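You operate a simulated robot arm through the tools that you are given. There is no shell and no other tool.

You run a simulated two-armed robot. Do the job below in one go: nothing can be reset, and whatever is moved stays where it is left.

## Task
Scrub the caked sugar off the flat steel tray with cleaner, then lay the tray in the basin.
Fine: load the green brush on the blue pad and put it back; leave the white brush and the other trays alone. Set down upright: green round brush. What is to be rubbed or washed off counts as gone when no trace of it is left.

Only the result counts: the job must be done as asked and must still hold three seconds after the hand-in. Knocking over, shifting, dropping, spilling or breaking anything else fails it.

## Robot
Two 7-joint arms with two-finger parallel grippers on one trunk that stands fixed in place. Base frame: the origin is at the foot of the trunk, x ahead of it, y to its left, z up; the work surface is at about z = 0.9. Lengths are in m, angles in degrees, forces in N, time in s.
The left shoulder is at [0.071, 0.156, 1.18], the right one opposite. Payload 3.91 kg a hand.
Tool frame (each hand has its own): the origin (TCP) lies between the finger pads and is the grasp point; the fingertips stand 0.03 m ahead of it; z points along the fingers, y is the line along which they close. The gripper opens to 0.11 m. The fingers are 0.02 m wide and 0.01 m thick; the gripper's body (0.048 by 0.112 m) begins 0.055 m behind the TCP.
Orientation is that of the tool frame in the base frame, as a unit quaternion [x, y, z, w]. With the fingers straight down and closing along the base's y, the tool's x points along the base's -x, its y along +y and its z along -z.

## Interface
- The arms move only by the tool servo_tool. It takes "left_moves", "right_moves" or both (then of equal length, played together; a hand with none holds still); each is a list of rows, each a list of 7 numbers: the shift along the base's x, y, z in m, then the turn, a rotation vector about the base's x, y, z in rad, then the finger opening in m, from 0 to 0.11. In form: [[x, y, z, rx, ry, rz, grip], ...]. A call has 1 to 20 rows; each row shifts and turns the commanded pose from where the row before left it. A row lasts 0.2 s, in which the tool goes at most 0.05 m and 8.6 degrees; a call with a longer step from one row to the next is refused whole, and so is a gripper value outside its range. A pose out of reach is approached as far as the arm can. The call stops where the force on the tool passes 40 N (or 10 N more than at its start, if that is more) or the arm is blocked; 0.2 s more then pass. Each finger travels about 0.108 m/s and halts on what it meets, pressing with about 42 N; the grip force reading is that of the motor and also rises with nothing between the fingers. The clock runs only during rows and for 0.2 s after the last one: add rows that do not move to give the fingers time. It gives the time, the measured TCP pose, the force on the tool (base axes), the opening and the grip force at its end, in the units of the frame above (readings bear some noise), with the torque about the TCP (base axes, N m) and any sound that the robot's microphone picked up.
- Cameras (640 x 400 px; columns grow to the right, rows downward): "scene" is now at [0.1169, 0.067, 1.435]; the picture's right is [0.61, -0.79, -0.00], its down [-0.28, -0.21, -0.94] and it looks along [0.74, 0.57, -0.35] (base axes); focal length 266 px, centre (320, 200). "left" rides on the left gripper at [0.072, -0.017, -0.103] in its tool frame; the picture's right is [0.23, 0.97, 0.00], its down [-0.76, 0.18, -0.62] and it looks along [-0.61, 0.14, 0.78] (tool axes); focal length 222 px, centre (320, 200). "right" rides on the right gripper at [0.072, 0.017, -0.103] in its tool frame; the picture's right is [-0.23, 0.97, 0.00], its down [-0.76, -0.18, -0.62] and it looks along [-0.61, -0.14, 0.78] (tool axes); focal length 222 px, centre (320, 200).
- grab_frame(camera): a new picture of that camera. It takes no simulated time.
- raise_lower(by): slides the trunk up (or, below 0, down) by that many m; the arms and the scene camera ride with it, the base frame stays. It gives what a move gives, with no picture.
- aim_head(pan, tilt): turns the head with the scene camera to pan (to the left, within 86 degrees either way) and tilt (down, from -29 to 69), counted from straight ahead of the robot. It gives what a move gives.
- measure_at(camera, pixels): there is no depth. For up to 12 entries [column, row, z] of the newest picture of that camera ("zoom" is the newest enlarged one), the place [x, y] in the base frame at which the ray of that pixel passes the height z, good to about 0.003 m, but the place of the scene camera against the robot may be out by one fixed shift of up to 0.018 m in any direction. It takes no simulated time.
- enlarge(camera, box): a new picture of the part [left, top, right, bottom] of that camera's present view, enlarged. It takes no simulated time.
- close_job(): hands the job in; it is judged then, once.

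Leave the grippers open and the arms clear of the work at the hand-in unless told otherwise.

The tools are called as name(argument=value, ...) on one line, values as JSON. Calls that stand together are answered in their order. servo_tool: Moves the arms, as the interface text tells. Its arguments: {"type":"object","properties":{"left_moves":{"type":"array","items":{"type":"array","items":{"type":"number"}}},"right_moves":{"type":"array","items":{"type":"array","items":{"type":"number"}}}},"required":[]} The other tools are called the same way: raise_lower (by) slides the trunk up or down; aim_head (pan, tilt) turns the head that bears the scene camera; grab_frame (camera) takes a picture; measure_at (camera, pixels) gives the place at which the rays of pixels pass given heights; enlarge (camera, box) takes an enlarged picture of a part of a camera's view; close_job () hands the job in.

At the start:

```text
clock: 0.0
left_eef_pos: [0.5163, 0.5953, 1.3127]
left_tcp_rot: [0.0, 1.0, -0.001, -0.001]
left_contact_force: [0.4, -0.3, 1.1]
left_ft_torque: [-0.01, 0.0, 0.0]
left_opening: 0.11
left_gripper_force: 0.0
right_eef_pos: [0.7817, 0.1586, 1.2339]
right_tcp_rot: [-0.001, 1.0, 0.0, 0.0]
right_contact_force: [-0.1, -0.7, -0.1]
right_ft_torque: [-0.05, -0.01, 0.0]
right_opening: 0.11
right_gripper_force: 0.0
trunk travel left (down, up): [-0.625, 0.315]
head pan, tilt: [37.7, 20.5]
```

scene: 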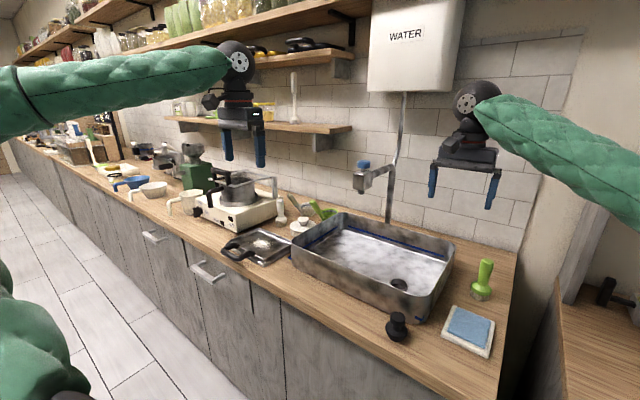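
right: 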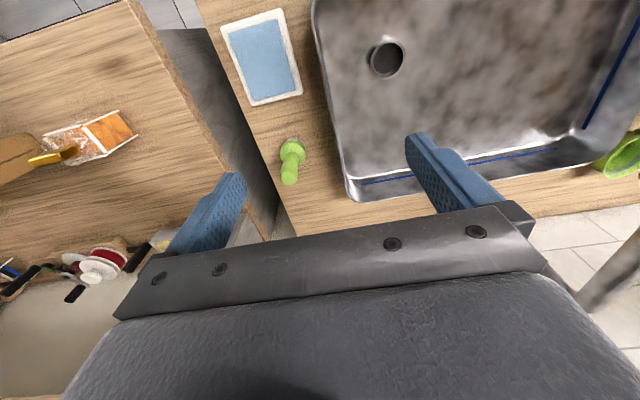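
left: 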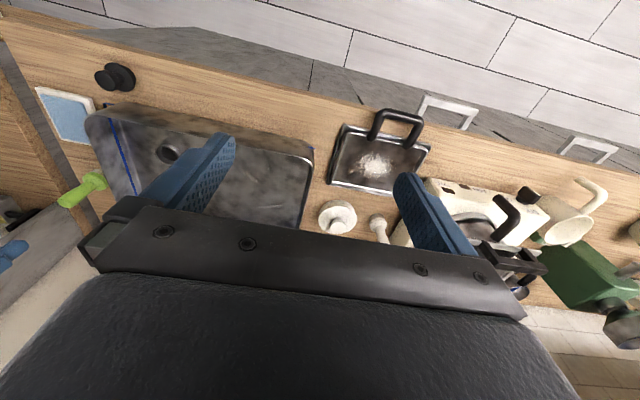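

I see the counter with a basin in the middle, a flat tray with a white sugar patch near (262,245), a green brush standing at about (483,280), and a blue pad at (468,330). I'll take closer views before moving anything.

enlarge(camera="scene", box=[180, 170, 360, 290])

enlarge(camera="scene", box=[360, 230, 540, 380])

enlarge(camera="left", box=[300, 90, 460, 250])

enlarge(camera="right", box=[200, 0, 360, 200])

```text
3.33 times, centred on (270, 230) of scene
```

zoom: 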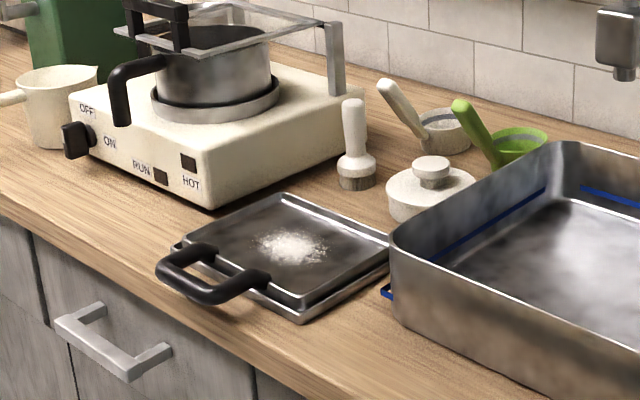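

```text
2.67 times, centred on (450, 305) of scene
```

zoom: 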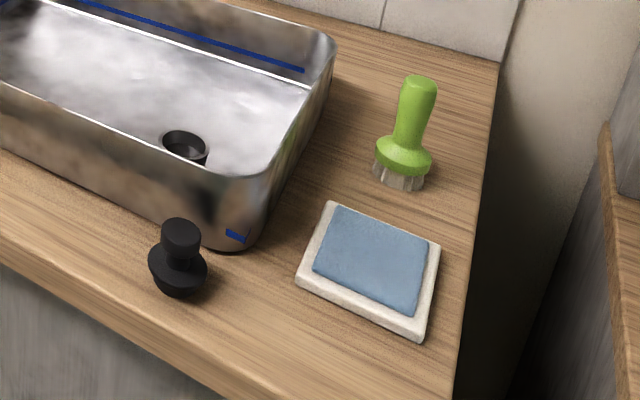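

```text
2.50 times, centred on (380, 170) of left
```

zoom: 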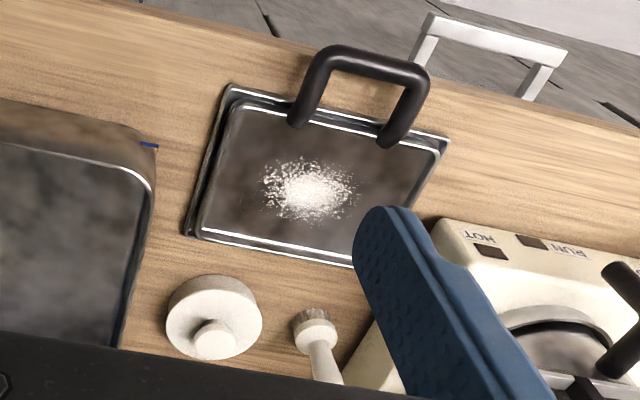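

```text
2.00 times, centred on (280, 100) of right
```

zoom: 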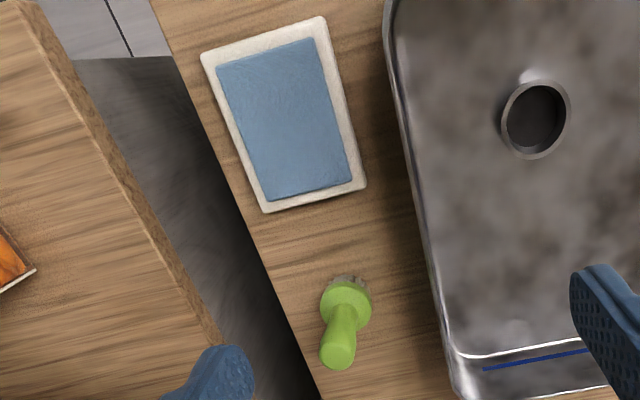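

The wrist cameras have no fixed offset, so I'll measure from them. In the right view I'll take the brush base (about 292,145), the pad corners and the basin. In the left view I'll take the tray corners, the sugar (375,167), the handle and the basin edges.

grab_frame(camera="right")

grab_frame(camera="left")

measure_at(camera="right", pixels=[[293, 148, 0.9], [290, 150, 0.93], [289, 178, 1.0], [222, 26, 0.91], [280, 9, 0.91], [302, 95, 0.91], [253, 106, 0.91], [261, 57, 0.91], [388, 60, 0.9], [350, 200, 0.9], [312, 0, 1.0], [346, 195, 1.0]])

measure_at(camera="left", pixels=[[342, 125, 0.91], [430, 146, 0.91], [327, 184, 0.91], [389, 196, 0.91], [376, 166, 0.91], [373, 138, 0.93], [412, 146, 0.93], [382, 111, 0.95], [420, 120, 0.95], [314, 152, 1.0], [296, 227, 1.0], [338, 208, 0.93]])

```text
taken
```

right: 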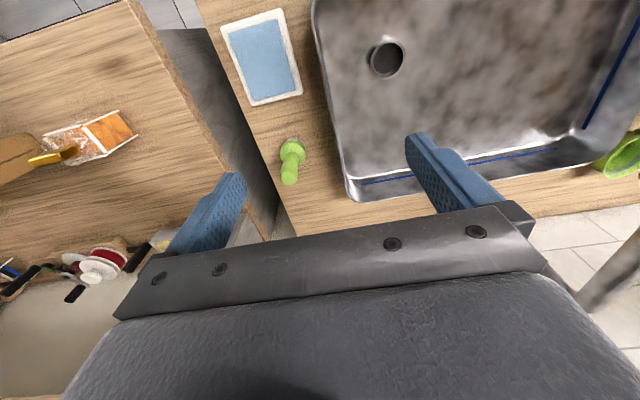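

```text
taken
```

left: 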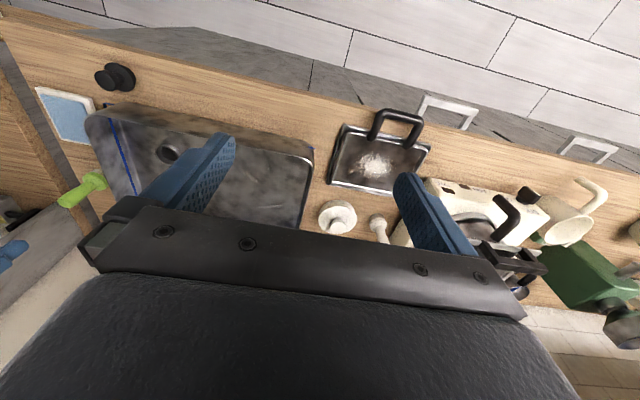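

```text
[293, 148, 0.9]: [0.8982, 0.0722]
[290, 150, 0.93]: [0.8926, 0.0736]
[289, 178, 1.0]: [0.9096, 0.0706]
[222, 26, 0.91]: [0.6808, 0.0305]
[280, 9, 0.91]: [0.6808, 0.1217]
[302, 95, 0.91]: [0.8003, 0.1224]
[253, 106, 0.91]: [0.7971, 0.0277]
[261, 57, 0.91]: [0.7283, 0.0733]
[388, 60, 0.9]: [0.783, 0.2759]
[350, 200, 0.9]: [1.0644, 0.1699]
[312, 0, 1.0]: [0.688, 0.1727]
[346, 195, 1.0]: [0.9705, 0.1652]
```

```text
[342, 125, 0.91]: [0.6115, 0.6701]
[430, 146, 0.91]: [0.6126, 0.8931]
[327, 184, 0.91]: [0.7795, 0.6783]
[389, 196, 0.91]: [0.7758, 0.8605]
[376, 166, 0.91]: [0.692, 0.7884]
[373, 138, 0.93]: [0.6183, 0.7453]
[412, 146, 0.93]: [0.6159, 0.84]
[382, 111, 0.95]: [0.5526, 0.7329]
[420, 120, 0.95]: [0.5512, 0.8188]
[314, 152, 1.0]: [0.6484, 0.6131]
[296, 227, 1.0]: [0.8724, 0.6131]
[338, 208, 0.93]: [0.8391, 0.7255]
```

Measured so far:
- Tray: about x 0.61–0.78, y 0.67–0.88
- Brush: about (0.895, 0.073)
- Pad: about x 0.68–0.80, y 0.03–0.12

The tray edge looks doubled, so I need to know whether it sits on another tray. I'll zoom in tightly there.

enlarge(camera="scene", box=[215, 220, 305, 275])

enlarge(camera="left", box=[320, 100, 440, 205])

enlarge(camera="scene", box=[460, 250, 510, 310])

```text
7.11 times, centred on (260, 248) of scene
```

zoom: 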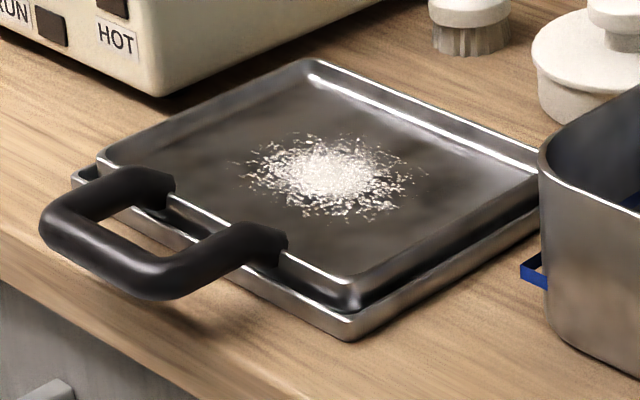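

```text
3.81 times, centred on (380, 152) of left
```

zoom: 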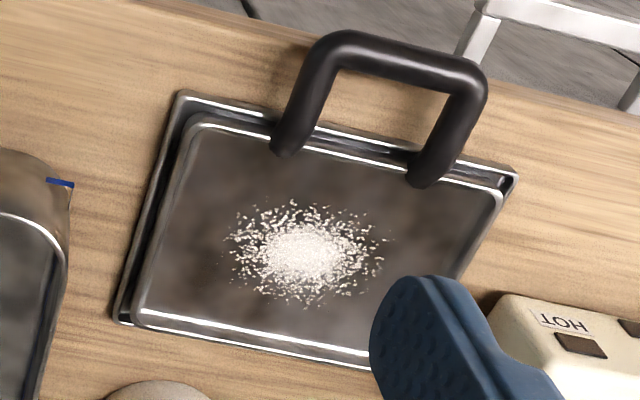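

```text
6.67 times, centred on (485, 280) of scene
```

zoom: 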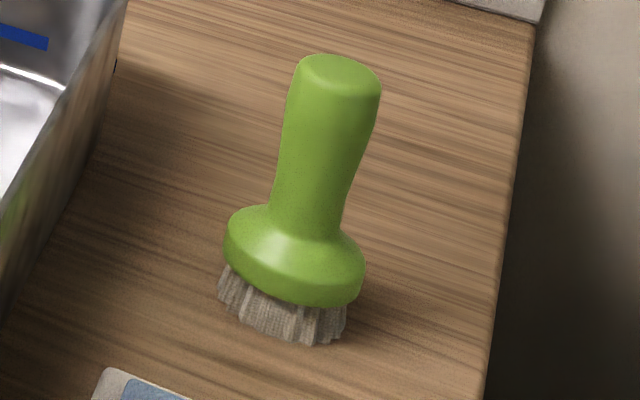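

The flat tray with the handle seems to sit on, or nest in, a slightly larger lower tray. I'll bring the left hand closer with the fingers high above the work, at about (0.46, 0.72, 1.17), and look with its camera.

servo_tool(left_moves=[[-0.015, 0.03, -0.03, 0, 0, 0, 0.11], [-0.015, 0.03, -0.03, 0, 0, 0, 0.11], [-0.015, 0.03, -0.03, 0, 0, 0, 0.11], [-0.015, 0.03, -0.03, 0, 0, 0, 0.11], [0, 0, -0.02, 0, 0, 0, 0.11]])

grab_frame(camera="left")

```text
clock: 1.2
left_eef_pos: [0.459, 0.7155, 1.1742]
left_tcp_rot: [0.0, 1.0, 0.0, 0.0]
left_contact_force: [0.1, 0.1, 1.0]
left_ft_torque: [0.01, -0.02, 0.0]
left_opening: 0.1097
left_gripper_force: 0.1
right_eef_pos: [0.783, 0.1582, 1.2339]
right_tcp_rot: [-0.001, 1.0, 0.0, 0.0]
right_contact_force: [-0.5, 0.2, 0.4]
right_ft_torque: [0.05, -0.01, -0.02]
right_opening: 0.11
right_gripper_force: 0.0
trunk travel left (down, up): [-0.625, 0.315]
head pan, tilt: [37.7, 20.5]
```

```text
taken
```

left: 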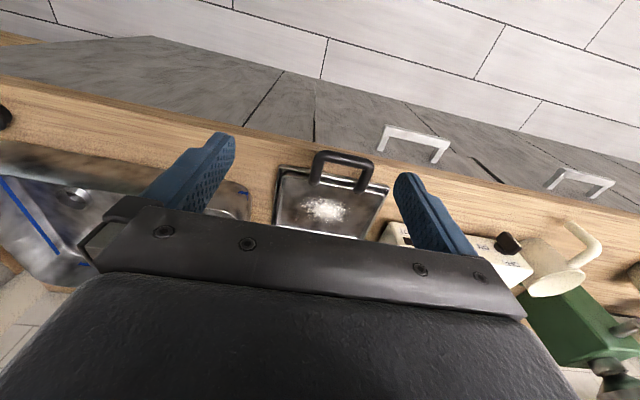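

The tray is at about (330,200) between the fingers in this view. I'll enlarge it.

enlarge(camera="left", box=[255, 140, 405, 245])

measure_at(camera="left", pixels=[[322, 208, 0.91], [278, 166, 0.9], [386, 188, 0.9], [316, 180, 0.93], [360, 190, 0.93], [316, 153, 0.95], [372, 163, 0.95], [284, 172, 0.92], [386, 190, 0.92]])

```text
3.81 times, centred on (330, 192) of left
```

zoom: 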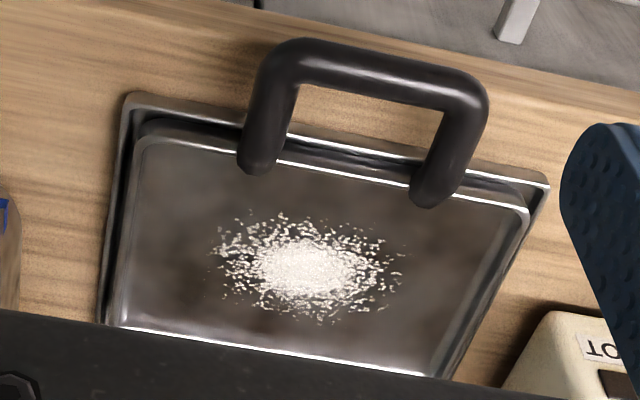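

```text
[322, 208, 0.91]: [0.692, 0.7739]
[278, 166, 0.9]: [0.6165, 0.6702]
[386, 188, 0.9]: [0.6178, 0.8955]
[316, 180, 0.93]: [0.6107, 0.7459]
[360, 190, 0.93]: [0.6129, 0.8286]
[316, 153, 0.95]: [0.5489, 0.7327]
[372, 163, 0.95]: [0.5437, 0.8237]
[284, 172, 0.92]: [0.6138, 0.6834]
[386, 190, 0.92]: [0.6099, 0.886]
```

The tray looks like a rimmed plate resting in or on a slightly larger one. I'll measure its features in this enlarged picture: sugar centre (308,265), sugar extents, corners and handle bar.

measure_at(camera="zoom", pixels=[[308, 265, 0.91], [215, 250, 0.91], [402, 275, 0.91], [285, 208, 0.91], [320, 325, 0.91], [140, 140, 0.92], [528, 212, 0.92], [125, 330, 0.92], [437, 375, 0.92], [128, 93, 0.9], [548, 184, 0.9], [100, 325, 0.9]])

measure_at(camera="zoom", pixels=[[300, 60, 0.93], [300, 60, 0.95], [470, 95, 0.93], [470, 95, 0.95], [385, 78, 0.93], [385, 78, 0.95], [258, 165, 0.93], [428, 197, 0.93], [272, 110, 0.94], [462, 145, 0.94], [540, 312, 1.0], [0, 200, 1.0]])

```text
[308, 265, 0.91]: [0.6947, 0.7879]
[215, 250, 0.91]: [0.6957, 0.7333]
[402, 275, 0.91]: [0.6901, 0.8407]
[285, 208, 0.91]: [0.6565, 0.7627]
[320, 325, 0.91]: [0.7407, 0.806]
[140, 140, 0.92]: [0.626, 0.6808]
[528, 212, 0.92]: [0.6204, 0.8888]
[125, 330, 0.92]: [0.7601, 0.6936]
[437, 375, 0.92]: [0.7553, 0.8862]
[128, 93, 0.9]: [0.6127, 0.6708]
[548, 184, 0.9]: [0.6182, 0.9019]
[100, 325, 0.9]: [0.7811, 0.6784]
```

```text
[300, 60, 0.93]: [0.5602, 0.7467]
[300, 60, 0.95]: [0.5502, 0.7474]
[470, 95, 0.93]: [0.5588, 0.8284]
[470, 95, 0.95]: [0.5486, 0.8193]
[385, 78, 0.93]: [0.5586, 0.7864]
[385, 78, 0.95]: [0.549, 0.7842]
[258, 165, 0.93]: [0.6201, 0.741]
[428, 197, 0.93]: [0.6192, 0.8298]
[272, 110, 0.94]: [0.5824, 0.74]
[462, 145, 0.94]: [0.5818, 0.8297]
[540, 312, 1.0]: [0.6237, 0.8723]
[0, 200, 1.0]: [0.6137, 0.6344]
```

Sugar patch: centre about (0.693, 0.787), radius about 0.05. Handle bar: x about 0.555, y 0.745–0.825. Next I'll estimate the brush height from the scene view (base at 479,299; top at 488,260) and from the right camera.

measure_at(camera="scene", pixels=[[479.3, 298.7, 0.9], [488, 262, 1.0], [488, 262, 1.02], [488, 262, 0.98], [483, 287, 0.93], [267, 241, 0.91], [225, 245, 0.94]])

enlarge(camera="right", box=[250, 120, 330, 200])

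```text
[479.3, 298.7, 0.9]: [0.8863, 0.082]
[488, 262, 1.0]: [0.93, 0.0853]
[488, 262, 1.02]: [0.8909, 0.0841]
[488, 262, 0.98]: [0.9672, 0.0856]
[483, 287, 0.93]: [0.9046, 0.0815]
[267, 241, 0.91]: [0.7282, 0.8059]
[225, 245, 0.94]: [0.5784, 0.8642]
```

```text
5.00 times, centred on (290, 160) of right
```

zoom: 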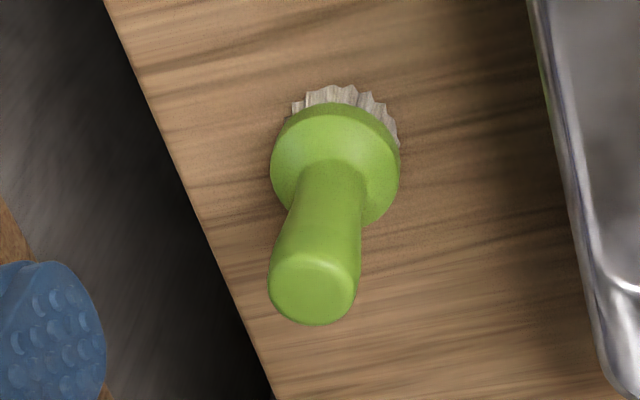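

measure_at(camera="zoom", pixels=[[312, 290, 1.0], [312, 290, 1.01], [312, 290, 1.02], [335, 165, 0.92], [335, 165, 0.93], [335, 165, 0.94], [270, 290, 1.01], [356, 290, 1.01], [272, 165, 0.93], [400, 165, 0.93], [345, 88, 0.9], [398, 140, 0.9]])

```text
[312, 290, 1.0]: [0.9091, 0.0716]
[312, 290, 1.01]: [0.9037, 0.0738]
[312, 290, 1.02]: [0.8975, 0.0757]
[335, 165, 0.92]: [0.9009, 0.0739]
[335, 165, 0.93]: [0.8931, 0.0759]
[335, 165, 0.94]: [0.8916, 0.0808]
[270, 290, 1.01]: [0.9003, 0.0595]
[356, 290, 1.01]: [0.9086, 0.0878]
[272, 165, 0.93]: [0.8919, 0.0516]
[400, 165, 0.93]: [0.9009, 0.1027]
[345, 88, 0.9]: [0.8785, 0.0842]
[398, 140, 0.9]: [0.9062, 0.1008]
```

The brush is at about (0.896, 0.076), with its top at z ≈ 1.02 and a handle about 0.028 thick. The left arm has to do everything, because the tray is out of the right arm's reach. I'll retract the right arm so the left can get to the brush, and take a second view of the pad on the way.

servo_tool(right_moves=[[-0.04, -0.01, 0.01, 0, 0, 0, 0.11], [-0.04, -0.01, 0.01, 0, 0, 0, 0.11], [-0.04, -0.01, 0.01, 0, 0, 0, 0.11], [-0.04, -0.01, 0.01, 0, 0, 0, 0.11], [-0.02, -0.01, 0.01, 0, 0, 0, 0.11], [0, 0, 0, 0, 0, 0, 0.11]])

grab_frame(camera="right")

enlarge(camera="right", box=[220, 60, 380, 220])

```text
clock: 2.6
left_eef_pos: [0.4604, 0.7171, 1.1734]
left_tcp_rot: [0.0, 1.0, 0.0, 0.0]
left_contact_force: [0.1, 0.6, 0.5]
left_ft_torque: [0.03, 0.01, -0.02]
left_opening: 0.1101
left_gripper_force: 0.0
right_eef_pos: [0.6019, 0.1098, 1.2834]
right_tcp_rot: [-0.002, 1.0, 0.0, -0.002]
right_contact_force: [0.6, -1.0, 1.2]
right_ft_torque: [0.01, -0.02, 0.02]
right_opening: 0.1103
right_gripper_force: 0.0
trunk travel left (down, up): [-0.625, 0.315]
head pan, tilt: [37.7, 20.5]
```

```text
taken
```

right: 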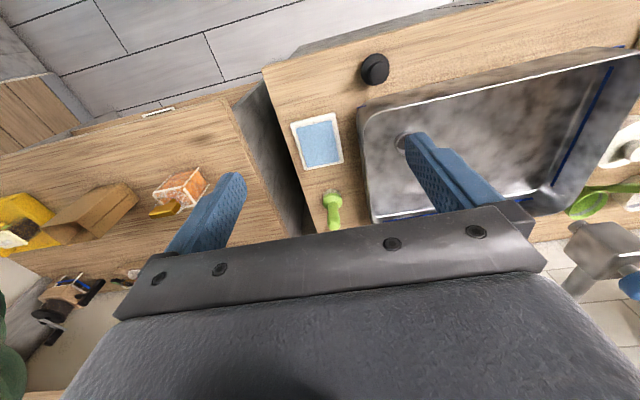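

```text
2.50 times, centred on (300, 140) of right
```

zoom: 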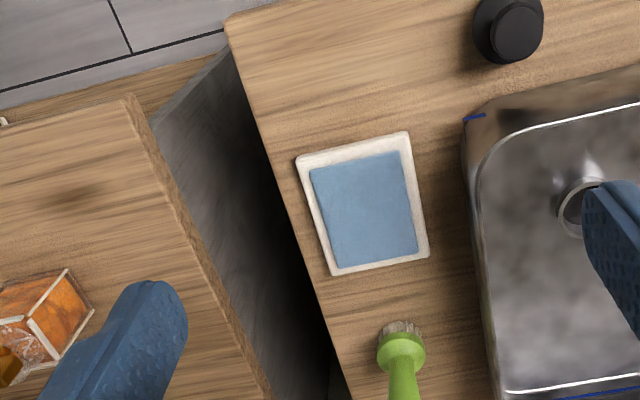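

In this second view the blue pad centre is about zoom (367,211) and the basin's drain end is to the right. I'll measure the pad, the brush and the basin rim here to get their heights.

measure_at(camera="zoom", pixels=[[367, 211, 0.9], [367, 211, 0.92], [308, 172, 0.91], [403, 152, 0.91], [420, 250, 0.91], [338, 268, 0.91], [400, 345, 0.93], [403, 330, 0.9], [470, 180, 0.9], [470, 160, 1.0], [500, 385, 1.0], [585, 205, 0.9]])

measure_at(camera="right", pixels=[[360, 110, 0.98], [360, 110, 1.0], [372, 216, 0.98], [372, 216, 1.0], [622, 52, 1.0], [560, 205, 1.0], [480, 130, 0.9], [404, 141, 0.9], [632, 110, 0.9]])

```text
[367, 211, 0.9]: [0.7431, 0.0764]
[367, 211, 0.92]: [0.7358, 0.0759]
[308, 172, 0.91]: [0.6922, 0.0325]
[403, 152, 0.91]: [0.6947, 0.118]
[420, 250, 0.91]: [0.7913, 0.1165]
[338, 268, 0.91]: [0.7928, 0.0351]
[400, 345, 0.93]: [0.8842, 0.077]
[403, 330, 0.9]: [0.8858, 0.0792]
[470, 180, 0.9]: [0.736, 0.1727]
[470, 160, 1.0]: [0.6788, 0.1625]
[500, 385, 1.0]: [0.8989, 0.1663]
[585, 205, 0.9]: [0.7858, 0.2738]
```

```text
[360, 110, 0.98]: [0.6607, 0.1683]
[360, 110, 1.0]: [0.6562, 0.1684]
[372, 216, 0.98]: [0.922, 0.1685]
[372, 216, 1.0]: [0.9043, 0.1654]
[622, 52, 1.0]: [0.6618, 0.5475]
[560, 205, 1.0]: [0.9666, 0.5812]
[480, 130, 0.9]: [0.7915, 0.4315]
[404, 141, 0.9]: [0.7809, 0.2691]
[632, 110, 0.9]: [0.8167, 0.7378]
```

Pad centre is about (0.741, 0.076); the blue area is x 0.69–0.79, y 0.033–0.117. I'll park the right arm well out of the way, near (0.45, -0.3, 1.38).

servo_tool(right_moves=[[-0.02, -0.04, 0.015, 0, 0, 0, 0.11], [-0.02, -0.04, 0.015, 0, 0, 0, 0.11], [-0.02, -0.04, 0.015, 0, 0, 0, 0.11], [-0.02, -0.04, 0.015, 0, 0, 0, 0.11], [-0.02, -0.04, 0.015, 0, 0, 0, 0.11], [-0.02, -0.04, 0.015, 0, 0, 0, 0.11], [-0.02, -0.04, 0.015, 0, 0, 0, 0.11], [-0.01, -0.04, 0, 0, 0, 0, 0.11], [0, -0.04, 0, 0, 0, 0, 0.11], [0, -0.04, 0, 0, 0, 0, 0.11]])

grab_frame(camera="scene")

```text
clock: 4.8
left_eef_pos: [0.4574, 0.7156, 1.176]
left_tcp_rot: [-0.001, 1.0, 0.001, 0.0]
left_contact_force: [-0.7, 0.2, -0.2]
left_ft_torque: [-0.02, -0.03, 0.01]
left_opening: 0.11
left_gripper_force: 0.1
right_eef_pos: [0.4523, -0.2943, 1.3903]
right_tcp_rot: [-0.001, 1.0, -0.001, 0.001]
right_contact_force: [0.2, -0.1, 0.5]
right_ft_torque: [0.01, 0.0, 0.02]
right_opening: 0.1098
right_gripper_force: 0.1
trunk travel left (down, up): [-0.625, 0.315]
head pan, tilt: [37.7, 20.5]
```

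```text
taken
```

scene: 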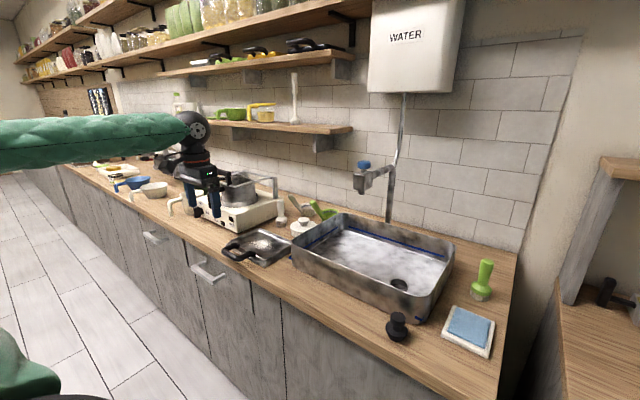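

The right arm is clear. I'll move the left hand at z ≈ 1.18 across in front of the tap (keeping x below 0.75 there) to about (0.74, 0.086), and look at the brush.

servo_tool(left_moves=[[0.01, -0.045, 0, 0, 0, 0, 0.08], [0.02, -0.045, 0, 0, 0, 0, 0.08], [0.02, -0.045, 0, 0, 0, 0, 0.08], [0.02, -0.045, 0, 0, 0, 0, 0.08], [0.02, -0.045, 0, 0, 0, 0, 0.08], [0.02, -0.045, 0, 0, 0, 0, 0.08], [0.02, -0.045, 0, 0, 0, 0, 0.08], [0.02, -0.045, 0, 0, 0, 0, 0.08], [0.02, -0.045, 0, 0, 0, 0, 0.08], [0.02, -0.045, 0, 0, 0, 0, 0.08], [0.02, -0.045, 0, 0, 0, 0, 0.08], [0.02, -0.045, 0, 0, 0, 0, 0.08], [0.02, -0.045, 0, 0, 0, 0, 0.08], [0.02, -0.045, 0, 0, 0, 0, 0.08], [0, 0, 0, 0, 0, 0, 0.08]])

grab_frame(camera="left")

grab_frame(camera="scene")

```text
clock: 8.0
left_eef_pos: [0.7281, 0.0861, 1.1749]
left_tcp_rot: [-0.001, 1.0, -0.001, 0.0]
left_contact_force: [0.0, 0.4, 0.5]
left_ft_torque: [-0.05, -0.01, -0.03]
left_opening: 0.0801
left_gripper_force: 0.1
right_eef_pos: [0.4507, -0.2933, 1.3902]
right_tcp_rot: [-0.001, 1.0, 0.0, 0.0]
right_contact_force: [-0.6, 0.8, 0.3]
right_ft_torque: [0.03, -0.04, 0.0]
right_opening: 0.1101
right_gripper_force: 0.1
trunk travel left (down, up): [-0.625, 0.315]
head pan, tilt: [37.7, 20.5]
```

```text
taken
```

left: 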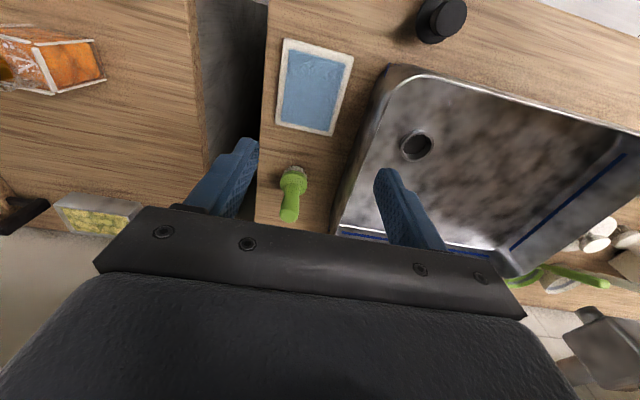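

```text
taken
```

scene: 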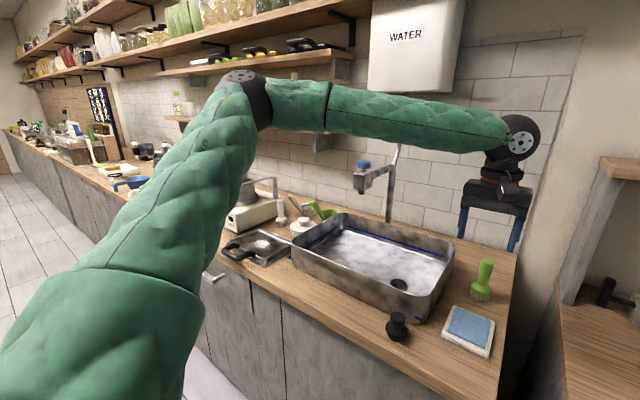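

The brush is visible at about (290,195) in the left view, between the fingers. I'll enlarge it and measure.

enlarge(camera="left", box=[250, 150, 340, 230])

measure_at(camera="left", pixels=[[289, 214, 1.0], [289, 214, 1.01], [289, 214, 1.02], [293, 180, 0.93], [293, 180, 0.94], [314, 87, 0.9], [314, 87, 0.91], [416, 146, 0.9], [388, 72, 1.0], [335, 232, 1.0]])

```text
5.00 times, centred on (295, 190) of left
```

zoom: 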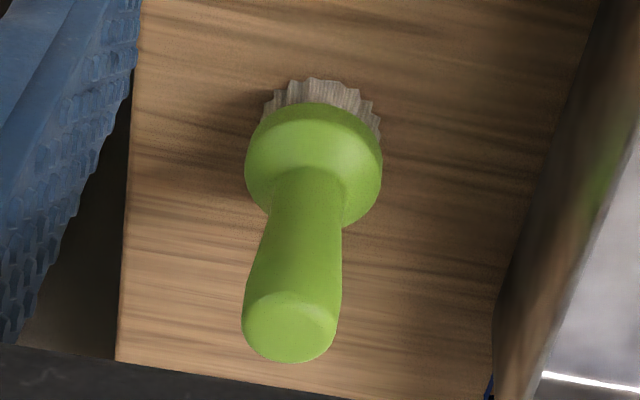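

```text
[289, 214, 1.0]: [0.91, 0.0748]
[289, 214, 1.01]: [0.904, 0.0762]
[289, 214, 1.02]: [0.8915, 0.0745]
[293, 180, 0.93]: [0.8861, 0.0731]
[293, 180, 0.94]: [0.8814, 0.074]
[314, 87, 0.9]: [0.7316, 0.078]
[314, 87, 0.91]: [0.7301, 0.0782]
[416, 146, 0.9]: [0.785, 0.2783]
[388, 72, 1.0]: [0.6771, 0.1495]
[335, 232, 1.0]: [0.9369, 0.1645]
```

measure_at(camera="zoom", pixels=[[290, 328, 1.01], [290, 328, 1.02], [290, 328, 1.03], [313, 165, 0.93], [313, 165, 0.935], [318, 80, 0.9], [262, 120, 0.9], [381, 135, 0.9], [246, 165, 0.93], [383, 165, 0.93], [243, 325, 1.02], [337, 325, 1.02]])

```text
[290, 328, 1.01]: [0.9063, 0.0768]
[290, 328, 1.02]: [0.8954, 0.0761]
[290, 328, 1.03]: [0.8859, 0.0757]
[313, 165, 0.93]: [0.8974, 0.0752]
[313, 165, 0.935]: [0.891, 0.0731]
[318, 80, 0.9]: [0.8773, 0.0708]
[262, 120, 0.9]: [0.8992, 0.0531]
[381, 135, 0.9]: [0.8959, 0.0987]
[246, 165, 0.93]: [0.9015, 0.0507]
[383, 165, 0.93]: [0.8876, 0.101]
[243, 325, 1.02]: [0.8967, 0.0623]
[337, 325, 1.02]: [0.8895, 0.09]
```

The brush axis is at (0.896, 0.076), with its top at z = 1.02. To reach far enough over the tray later I'll grip the brush with the hand tilted 30° outward. Now I'll tilt and move to a pre-grasp point along that tilted axis.

servo_tool(left_moves=[[0.022, -0.0025, -0.011, 0, -0.131, 0, 0.08], [0.022, -0.0025, -0.011, 0, -0.131, 0, 0.08], [0.022, -0.0025, -0.011, 0, -0.131, 0, 0.08], [0.022, -0.0025, -0.011, 0, -0.131, 0, 0.08], [0, 0, 0, 0, 0, 0, 0.08]])

grab_frame(camera="left")

grab_frame(camera="scene")

```text
clock: 9.2
left_eef_pos: [0.8154, 0.0762, 1.1298]
left_tcp_rot: [-0.001, 0.966, 0.0, 0.26]
left_contact_force: [-0.7, 0.6, 0.1]
left_ft_torque: [-0.02, -0.02, 0.03]
left_opening: 0.0797
left_gripper_force: 0.1
right_eef_pos: [0.4543, -0.2949, 1.3909]
right_tcp_rot: [-0.001, 1.0, 0.0, 0.0]
right_contact_force: [0.1, 0.5, 0.7]
right_ft_torque: [-0.01, 0.03, 0.03]
right_opening: 0.1101
right_gripper_force: 0.1
trunk travel left (down, up): [-0.625, 0.315]
head pan, tilt: [37.7, 20.5]
```

```text
taken
```

left: 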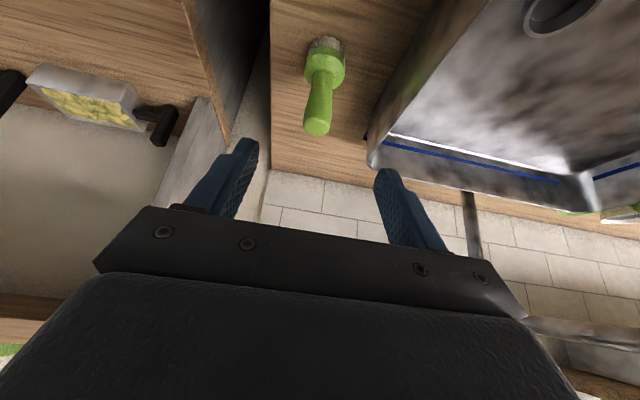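

```text
taken
```

scene: 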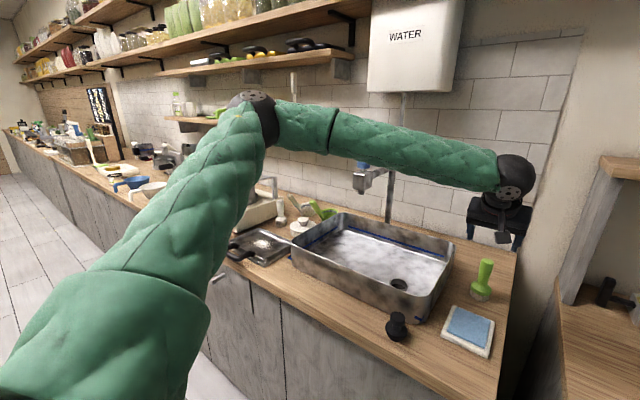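

The brush is straight ahead, centred laterally between the fingers. I'll advance along the tilted tool axis in small steps to TCP (0.896, 0.076, 0.990).

servo_tool(left_moves=[[0.016, 0, -0.028, 0, 0, 0, 0.08], [0.016, 0, -0.028, 0, 0, 0, 0.08], [0.016, 0, -0.028, 0, 0, 0, 0.08], [0.016, 0, -0.028, 0, 0, 0, 0.08], [0, 0, 0, 0, 0, 0, 0.08]])

grab_frame(camera="left")

enlarge(camera="scene", box=[440, 190, 540, 310])

```text
clock: 10.4
left_eef_pos: [0.8563, 0.1108, 1.0282]
left_tcp_rot: [0.0, 0.966, 0.0, 0.259]
left_contact_force: [-0.6, 0.3, 0.6]
left_ft_torque: [0.04, 0.02, 0.0]
left_opening: 0.0799
left_gripper_force: 0.0
left hand out of reach, approached as far as the arm can: row 2, 3, 4
right_eef_pos: [0.4525, -0.294, 1.3901]
right_tcp_rot: [-0.001, 1.0, -0.001, 0.0]
right_contact_force: [0.1, -0.9, -0.8]
right_ft_torque: [0.04, -0.01, 0.0]
right_opening: 0.1099
right_gripper_force: 0.0
trunk travel left (down, up): [-0.625, 0.315]
head pan, tilt: [37.7, 20.5]
```

```text
taken
```

left: 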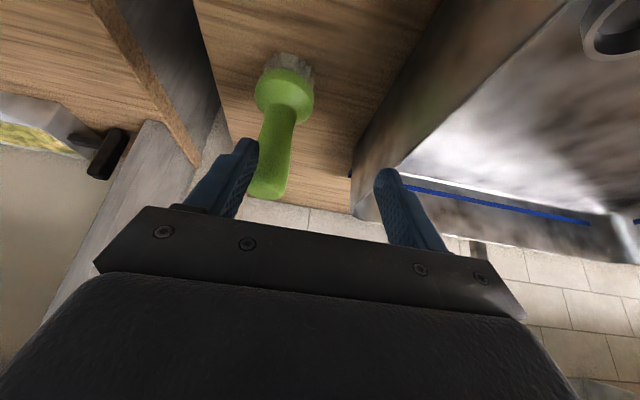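

```text
3.33 times, centred on (490, 250) of scene
```

zoom: 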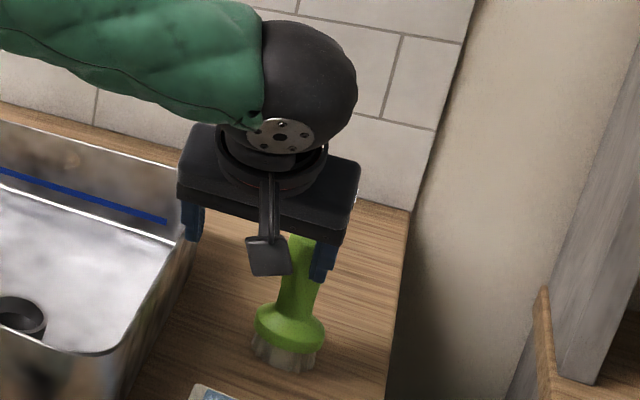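

The left arm ran out of reach. It stopped at (0.856, 0.111, 1.028), off sideways, and touched nothing. I'll back out along the same line.

servo_tool(left_moves=[[-0.016, 0, 0.028, 0, 0, 0, 0.08], [-0.016, 0, 0.028, 0, 0, 0, 0.08], [-0.016, 0, 0.028, 0, 0, 0, 0.08], [-0.016, 0, 0.028, 0, 0, 0, 0.08], [0, 0, 0, 0, 0, 0, 0.08]])

```text
clock: 11.6
left_eef_pos: [0.7924, 0.1116, 1.1394]
left_tcp_rot: [0.001, 0.966, 0.0, 0.258]
left_contact_force: [-0.3, 0.2, -0.6]
left_ft_torque: [0.05, -0.01, 0.03]
left_opening: 0.0801
left_gripper_force: 0.0
right_eef_pos: [0.4544, -0.2947, 1.3892]
right_tcp_rot: [-0.001, 1.0, 0.0, -0.001]
right_contact_force: [0.4, 0.0, 0.1]
right_ft_torque: [0.01, 0.03, -0.01]
right_opening: 0.1101
right_gripper_force: 0.0
trunk travel left (down, up): [-0.625, 0.315]
head pan, tilt: [37.7, 20.5]
```

Commands continue from the pose actually reached, now (0.792, 0.112, 1.139). I'll check whether the left arm can reach the brush position with the fingers straight down, staying high at z ≈ 1.15.

servo_tool(left_moves=[[0.0, 0, 0.01, 0, 0.131, 0, 0.08], [0.02, -0.006, 0.0, 0, 0.131, 0, 0.08], [0.02, -0.01, 0.0, 0, 0.131, 0, 0.08], [0.02, -0.01, 0.0, 0, 0.131, 0, 0.08], [0.02, -0.01, 0, 0, 0, 0, 0.08], [0.023, 0, 0, 0, 0, 0, 0.08], [0, 0, 0, 0, 0, 0, 0.08]])

```text
clock: 13.2
left_eef_pos: [0.8404, 0.1367, 1.1554]
left_tcp_rot: [0.001, 1.0, -0.001, 0.0]
left_contact_force: [0.2, -0.3, 0.5]
left_ft_torque: [0.04, -0.02, -0.04]
left_opening: 0.08
left_gripper_force: 0.1
left hand out of reach, approached as far as the arm can: row 3, 4, 5, 6
right_eef_pos: [0.4542, -0.2937, 1.3909]
right_tcp_rot: [-0.001, 1.0, -0.001, 0.001]
right_contact_force: [0.6, -0.2, -0.5]
right_ft_torque: [-0.01, -0.02, 0.0]
right_opening: 0.1099
right_gripper_force: 0.1
trunk travel left (down, up): [-0.625, 0.315]
head pan, tilt: [37.7, 20.5]
```

The left arm cannot reach the brush: its limit is about (0.84, 0.137). So the right arm must fetch the brush and pass it over. Before planning that, I'll check that the left arm, tilted 30° and yawed 45°, reaches over the whole sugar patch. I'll retract in front of the tap and sweep left at z ≈ 1.2.

servo_tool(left_moves=[[-0.045, 0.02, 0.01, 0, 0, 0, 0.08], [-0.045, 0.02, 0.01, 0, 0, 0, 0.08], [-0.045, 0.02, 0.01, 0, 0, 0, 0.08], [-0.045, 0.02, 0.01, 0, 0, 0, 0.08], [-0.045, 0.02, 0.005, 0, 0, 0, 0.08], [0, 0.045, 0, 0, 0, 0, 0.08], [0, 0.045, 0, 0, 0, 0, 0.08], [0, 0.045, 0, 0, 0, 0, 0.08], [0, 0.045, 0, 0, 0, 0, 0.08], [0, 0.045, 0, 0, 0, 0, 0.08], [0, 0.045, 0, 0, -0.131, 0, 0.08], [0, 0.045, 0, 0, -0.131, 0, 0.08], [0, 0.045, 0, 0, -0.131, 0, 0.08], [0, 0.04, 0, 0, -0.131, 0, 0.08], [0, 0.0, 0, 0, 0, 0.131, 0.08], [0, 0.0, 0, 0, 0, 0.131, 0.08], [0, 0, 0, 0, 0, 0.131, 0.08], [0, 0, 0, 0, 0, 0.131, 0.08], [0, 0, 0, 0, 0, 0.131, 0.08], [0, 0, 0, 0, 0, 0.131, 0.08]])

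grab_frame(camera="scene")

grab_frame(camera="left")

```text
refused: row 1 steps farther than a row can; nothing moved
```

```text
taken
```

scene: 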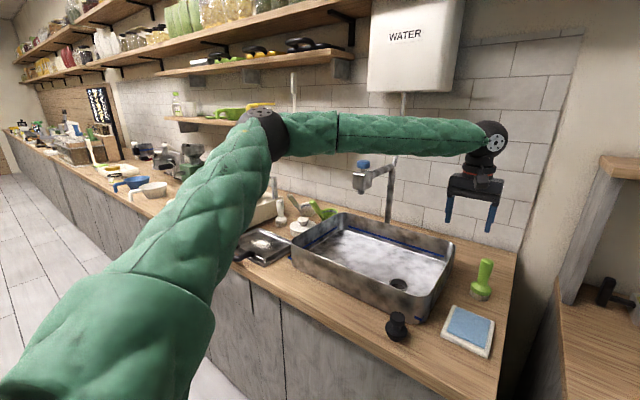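

```text
taken
```

left: 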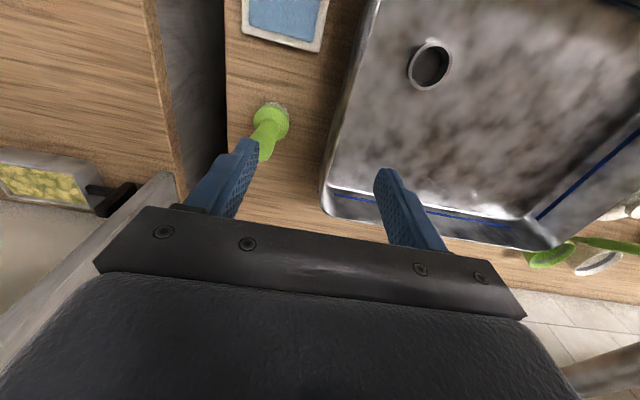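

The first row was slightly over 0.05 m, so nothing moved. I'll use shorter steps on the same path.

servo_tool(left_moves=[[-0.044, 0.02, 0.008, 0, 0, 0, 0.08], [-0.044, 0.02, 0.008, 0, 0, 0, 0.08], [-0.044, 0.02, 0.008, 0, 0, 0, 0.08], [-0.044, 0.02, 0.008, 0, 0, 0, 0.08], [-0.044, 0.02, 0.008, 0, 0, 0, 0.08], [0, 0.045, 0, 0, 0, 0, 0.08], [0, 0.045, 0, 0, 0, 0, 0.08], [0, 0.045, 0, 0, 0, 0, 0.08], [0, 0.045, 0, 0, 0, 0, 0.08], [0, 0.045, 0, 0, 0, 0, 0.08], [0, 0.045, 0, 0, -0.131, 0, 0.08], [0, 0.045, 0, 0, -0.131, 0, 0.08], [0, 0.045, 0, 0, -0.131, 0, 0.08], [0, 0.04, 0, 0, -0.131, 0, 0.08], [0, 0.0, 0, 0, 0, 0.131, 0.08], [0, 0.0, 0, 0, 0, 0.131, 0.08], [0, 0, 0, 0, 0, 0.131, 0.08], [0, 0, 0, 0, 0, 0.131, 0.08], [0, 0, 0, 0, 0, 0.131, 0.08], [0, 0, 0, 0, 0, 0.131, 0.08]])

grab_frame(camera="scene")

grab_frame(camera="left")

```text
clock: 17.4
left_eef_pos: [0.6203, 0.6349, 1.1955]
left_tcp_rot: [-0.371, 0.892, 0.1, 0.24]
left_contact_force: [-0.2, 0.2, -0.4]
left_ft_torque: [0.0, -0.01, 0.02]
left_opening: 0.0799
left_gripper_force: 0.1
right_eef_pos: [0.4537, -0.2944, 1.39]
right_tcp_rot: [-0.001, 1.0, 0.001, 0.0]
right_contact_force: [-0.9, 0.8, -0.7]
right_ft_torque: [0.0, -0.02, -0.02]
right_opening: 0.1101
right_gripper_force: 0.1
trunk travel left (down, up): [-0.625, 0.315]
head pan, tilt: [37.7, 20.5]
```

```text
taken
```

scene: 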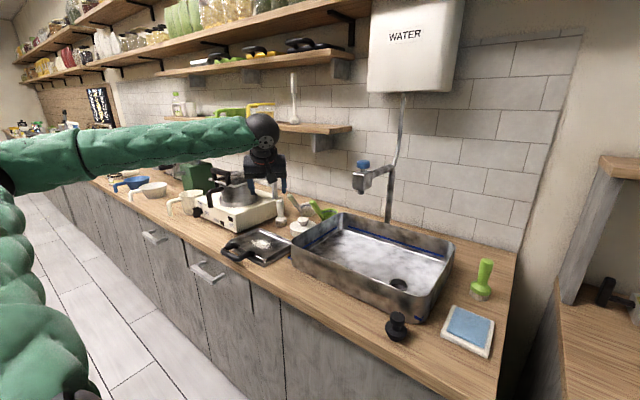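

```text
taken
```

left: 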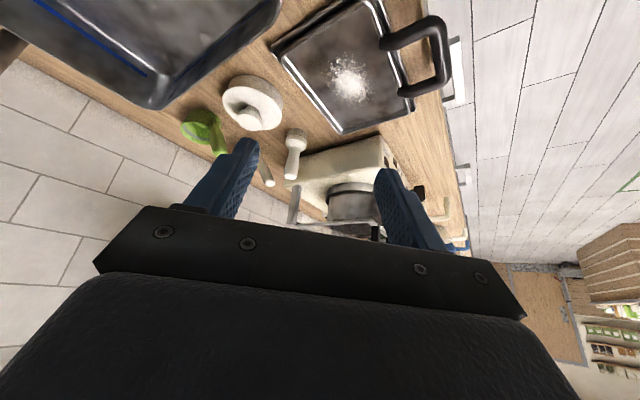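

The tilt and yaw are as planned, with the sugar visible at (350,80). I'll test reach at z = 1.10, first over the sugar centre (0.693, 0.787), then toward its far edge (0.735, 0.825).

servo_tool(left_moves=[[0.0146, 0.0304, -0.019, 0, 0, 0, 0.08], [0.0146, 0.0304, -0.019, 0, 0, 0, 0.08], [0.0146, 0.0304, -0.019, 0, 0, 0, 0.08], [0.0146, 0.0304, -0.019, 0, 0, 0, 0.08], [0.0146, 0.0304, -0.019, 0, 0, 0, 0.08], [0.01, 0.01, 0, 0, 0, 0, 0.08], [0.01, 0.01, 0, 0, 0, 0, 0.08], [0.01, 0.01, 0, 0, 0, 0, 0.08], [0.01, 0.01, 0, 0, 0, 0, 0.08]])

grab_frame(camera="scene")

grab_frame(camera="left")

```text
clock: 19.4
left_eef_pos: [0.7329, 0.829, 1.0982]
left_tcp_rot: [-0.37, 0.893, 0.098, 0.238]
left_contact_force: [1.1, 0.4, -0.1]
left_ft_torque: [-0.04, 0.0, 0.01]
left_opening: 0.0798
left_gripper_force: 0.0
right_eef_pos: [0.4537, -0.295, 1.39]
right_tcp_rot: [-0.001, 1.0, 0.001, 0.0]
right_contact_force: [0.3, 0.1, 1.5]
right_ft_torque: [-0.01, 0.01, 0.03]
right_opening: 0.1097
right_gripper_force: 0.1
trunk travel left (down, up): [-0.625, 0.315]
head pan, tilt: [37.7, 20.5]
```

```text
taken
```

scene: 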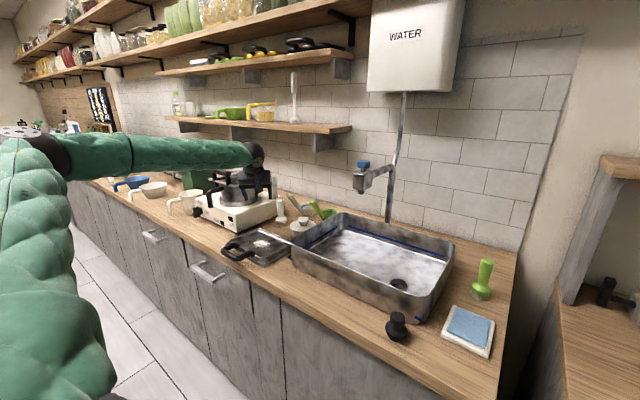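

```text
taken
```

left: 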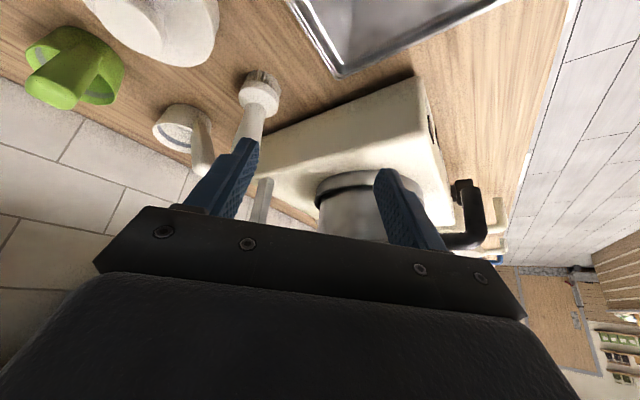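

The left arm reaches the far edge of the sugar, (0.733, 0.829), with the 30° tilt. I'll measure the nearby obstacles in this view (burner box corner at 415,80, pot edge, white brush at 260,85) and check the scene camera bias on the sugar.

measure_at(camera="left", pixels=[[415, 80, 0.96], [415, 80, 0.94], [428, 105, 0.9], [262, 90, 0.92], [262, 75, 0.9], [333, 178, 1.0], [333, 178, 1.05], [440, 235, 1.0], [460, 240, 1.0], [160, 20, 0.93]])

measure_at(camera="scene", pixels=[[260.7, 244, 0.91], [236.4, 232.4, 0.9], [235.5, 215, 0.96], [280, 225, 0.9], [205, 212, 1.0], [210, 190, 1.05]])

```text
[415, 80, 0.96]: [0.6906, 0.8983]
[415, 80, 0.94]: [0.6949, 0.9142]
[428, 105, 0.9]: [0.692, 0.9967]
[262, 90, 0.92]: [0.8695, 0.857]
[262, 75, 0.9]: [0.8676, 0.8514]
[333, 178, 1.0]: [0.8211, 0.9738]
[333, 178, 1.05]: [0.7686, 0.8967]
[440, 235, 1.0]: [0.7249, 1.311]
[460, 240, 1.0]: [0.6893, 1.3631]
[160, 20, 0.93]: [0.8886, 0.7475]
```

```text
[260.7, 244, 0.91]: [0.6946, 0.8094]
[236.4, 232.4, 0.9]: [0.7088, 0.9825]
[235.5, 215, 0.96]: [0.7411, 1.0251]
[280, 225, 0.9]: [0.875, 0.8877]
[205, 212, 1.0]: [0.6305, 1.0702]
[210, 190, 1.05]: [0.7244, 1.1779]
```

Burner box corner is at about (0.69, 0.90) and the white brush at about (0.868, 0.853), so there is room for the hand. I'll back the left hand off to about (0.55, 0.65, 1.22). At the same time I'll bring the right hand forward toward the brush, high up, to test its reach.

servo_tool(left_moves=[[-0.02, -0.02, 0.02, 0, 0, 0, 0.08], [-0.025, -0.025, 0.02, 0, 0, 0, 0.08], [-0.025, -0.025, 0.02, 0, 0, 0, 0.08], [-0.025, -0.025, 0.02, 0, 0, 0, 0.08], [-0.025, -0.025, 0.02, 0, 0, 0, 0.08], [-0.025, -0.025, 0.02, 0, 0, 0, 0.08], [-0.025, -0.025, 0.0, 0, 0, 0, 0.08], [0, 0, 0, 0, 0, 0, 0.08], [0, 0, 0, 0, 0, 0, 0.08], [0, 0, 0, 0, 0, 0, 0.08], [0, 0, 0, 0, 0, 0, 0.08], [0, 0, 0, 0, 0, 0, 0.08]], right_moves=[[0.025, 0.035, -0.015, 0, 0, 0, 0.08], [0.025, 0.035, -0.015, 0, 0, 0, 0.08], [0.025, 0.035, -0.015, 0, 0, 0, 0.08], [0.025, 0.035, -0.015, 0, 0, 0, 0.08], [0.025, 0.035, -0.015, 0, 0, 0, 0.08], [0.025, 0.035, -0.015, 0, 0, 0, 0.08], [0.025, 0.035, -0.015, 0, 0, 0, 0.08], [0.025, 0.03, -0.015, 0, 0, 0, 0.08], [0.025, 0.03, -0.015, 0, 0, 0, 0.08], [0.025, 0.03, -0.015, 0, 0, 0, 0.08], [0.025, 0.03, -0.015, 0, 0, 0, 0.08], [0, 0, 0, 0, 0, 0, 0.08]])

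grab_frame(camera="right")

grab_frame(camera="scene")

```text
clock: 22.0
left_eef_pos: [0.5649, 0.6565, 1.22]
left_tcp_rot: [-0.371, 0.892, 0.1, 0.239]
left_contact_force: [0.2, -0.2, 0.4]
left_ft_torque: [-0.01, 0.0, -0.01]
left_opening: 0.0798
left_gripper_force: 0.1
right_eef_pos: [0.725, 0.0732, 1.2266]
right_tcp_rot: [-0.001, 1.0, 0.001, 0.0]
right_contact_force: [-0.2, -0.5, -0.5]
right_ft_torque: [0.02, -0.01, 0.02]
right_opening: 0.0804
right_gripper_force: 0.1
trunk travel left (down, up): [-0.625, 0.315]
head pan, tilt: [37.7, 20.5]
```

```text
taken
```

right: 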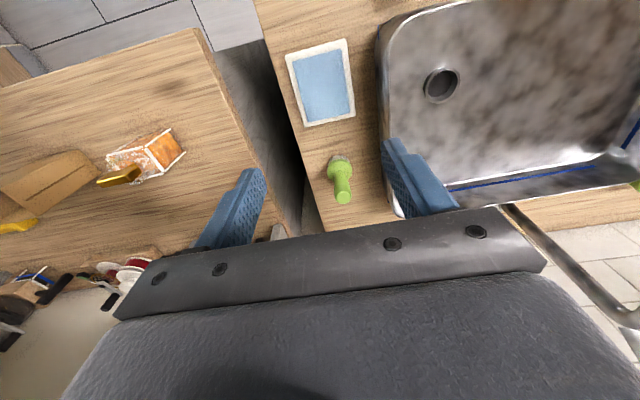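

```text
taken
```

scene: 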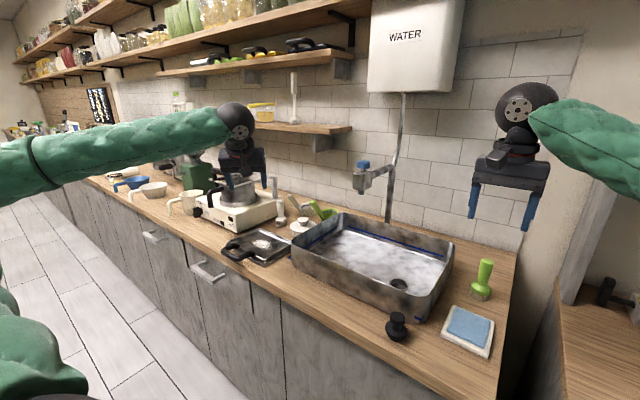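

The right hand is at (0.725, 0.073, 1.227) and the brush is visible at (340,180). I'll continue to (0.896, 0.076, 1.12), above the brush with the fingers still clear of its top at 1.02.

servo_tool(right_moves=[[0.034, 0.0005, -0.02, 0, 0, 0, 0.08], [0.034, 0.0005, -0.02, 0, 0, 0, 0.08], [0.034, 0.0005, -0.02, 0, 0, 0, 0.08], [0.034, 0.0005, -0.02, 0, 0, 0, 0.08], [0.035, 0.0005, -0.02, 0, 0, 0, 0.08], [0, 0, 0, 0, 0, 0, 0.08]])

grab_frame(camera="right")

grab_frame(camera="scene")

```text
clock: 23.4
left_eef_pos: [0.5651, 0.6568, 1.2194]
left_tcp_rot: [-0.37, 0.892, 0.099, 0.239]
left_contact_force: [-0.2, 0.2, 0.0]
left_ft_torque: [0.01, -0.04, 0.01]
left_opening: 0.0799
left_gripper_force: 0.0
right_eef_pos: [0.8976, 0.0756, 1.1251]
right_tcp_rot: [-0.001, 1.0, 0.0, 0.0]
right_contact_force: [0.3, -0.2, 0.5]
right_ft_torque: [-0.01, -0.02, 0.02]
right_opening: 0.08
right_gripper_force: 0.0
trunk travel left (down, up): [-0.625, 0.315]
head pan, tilt: [37.7, 20.5]
```

```text
taken
```

right: 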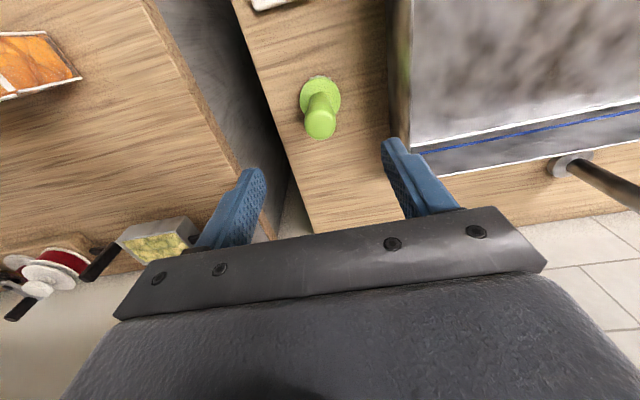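

```text
taken
```

scene: 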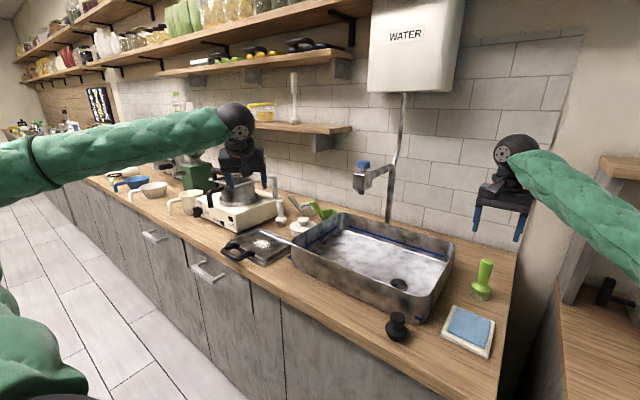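

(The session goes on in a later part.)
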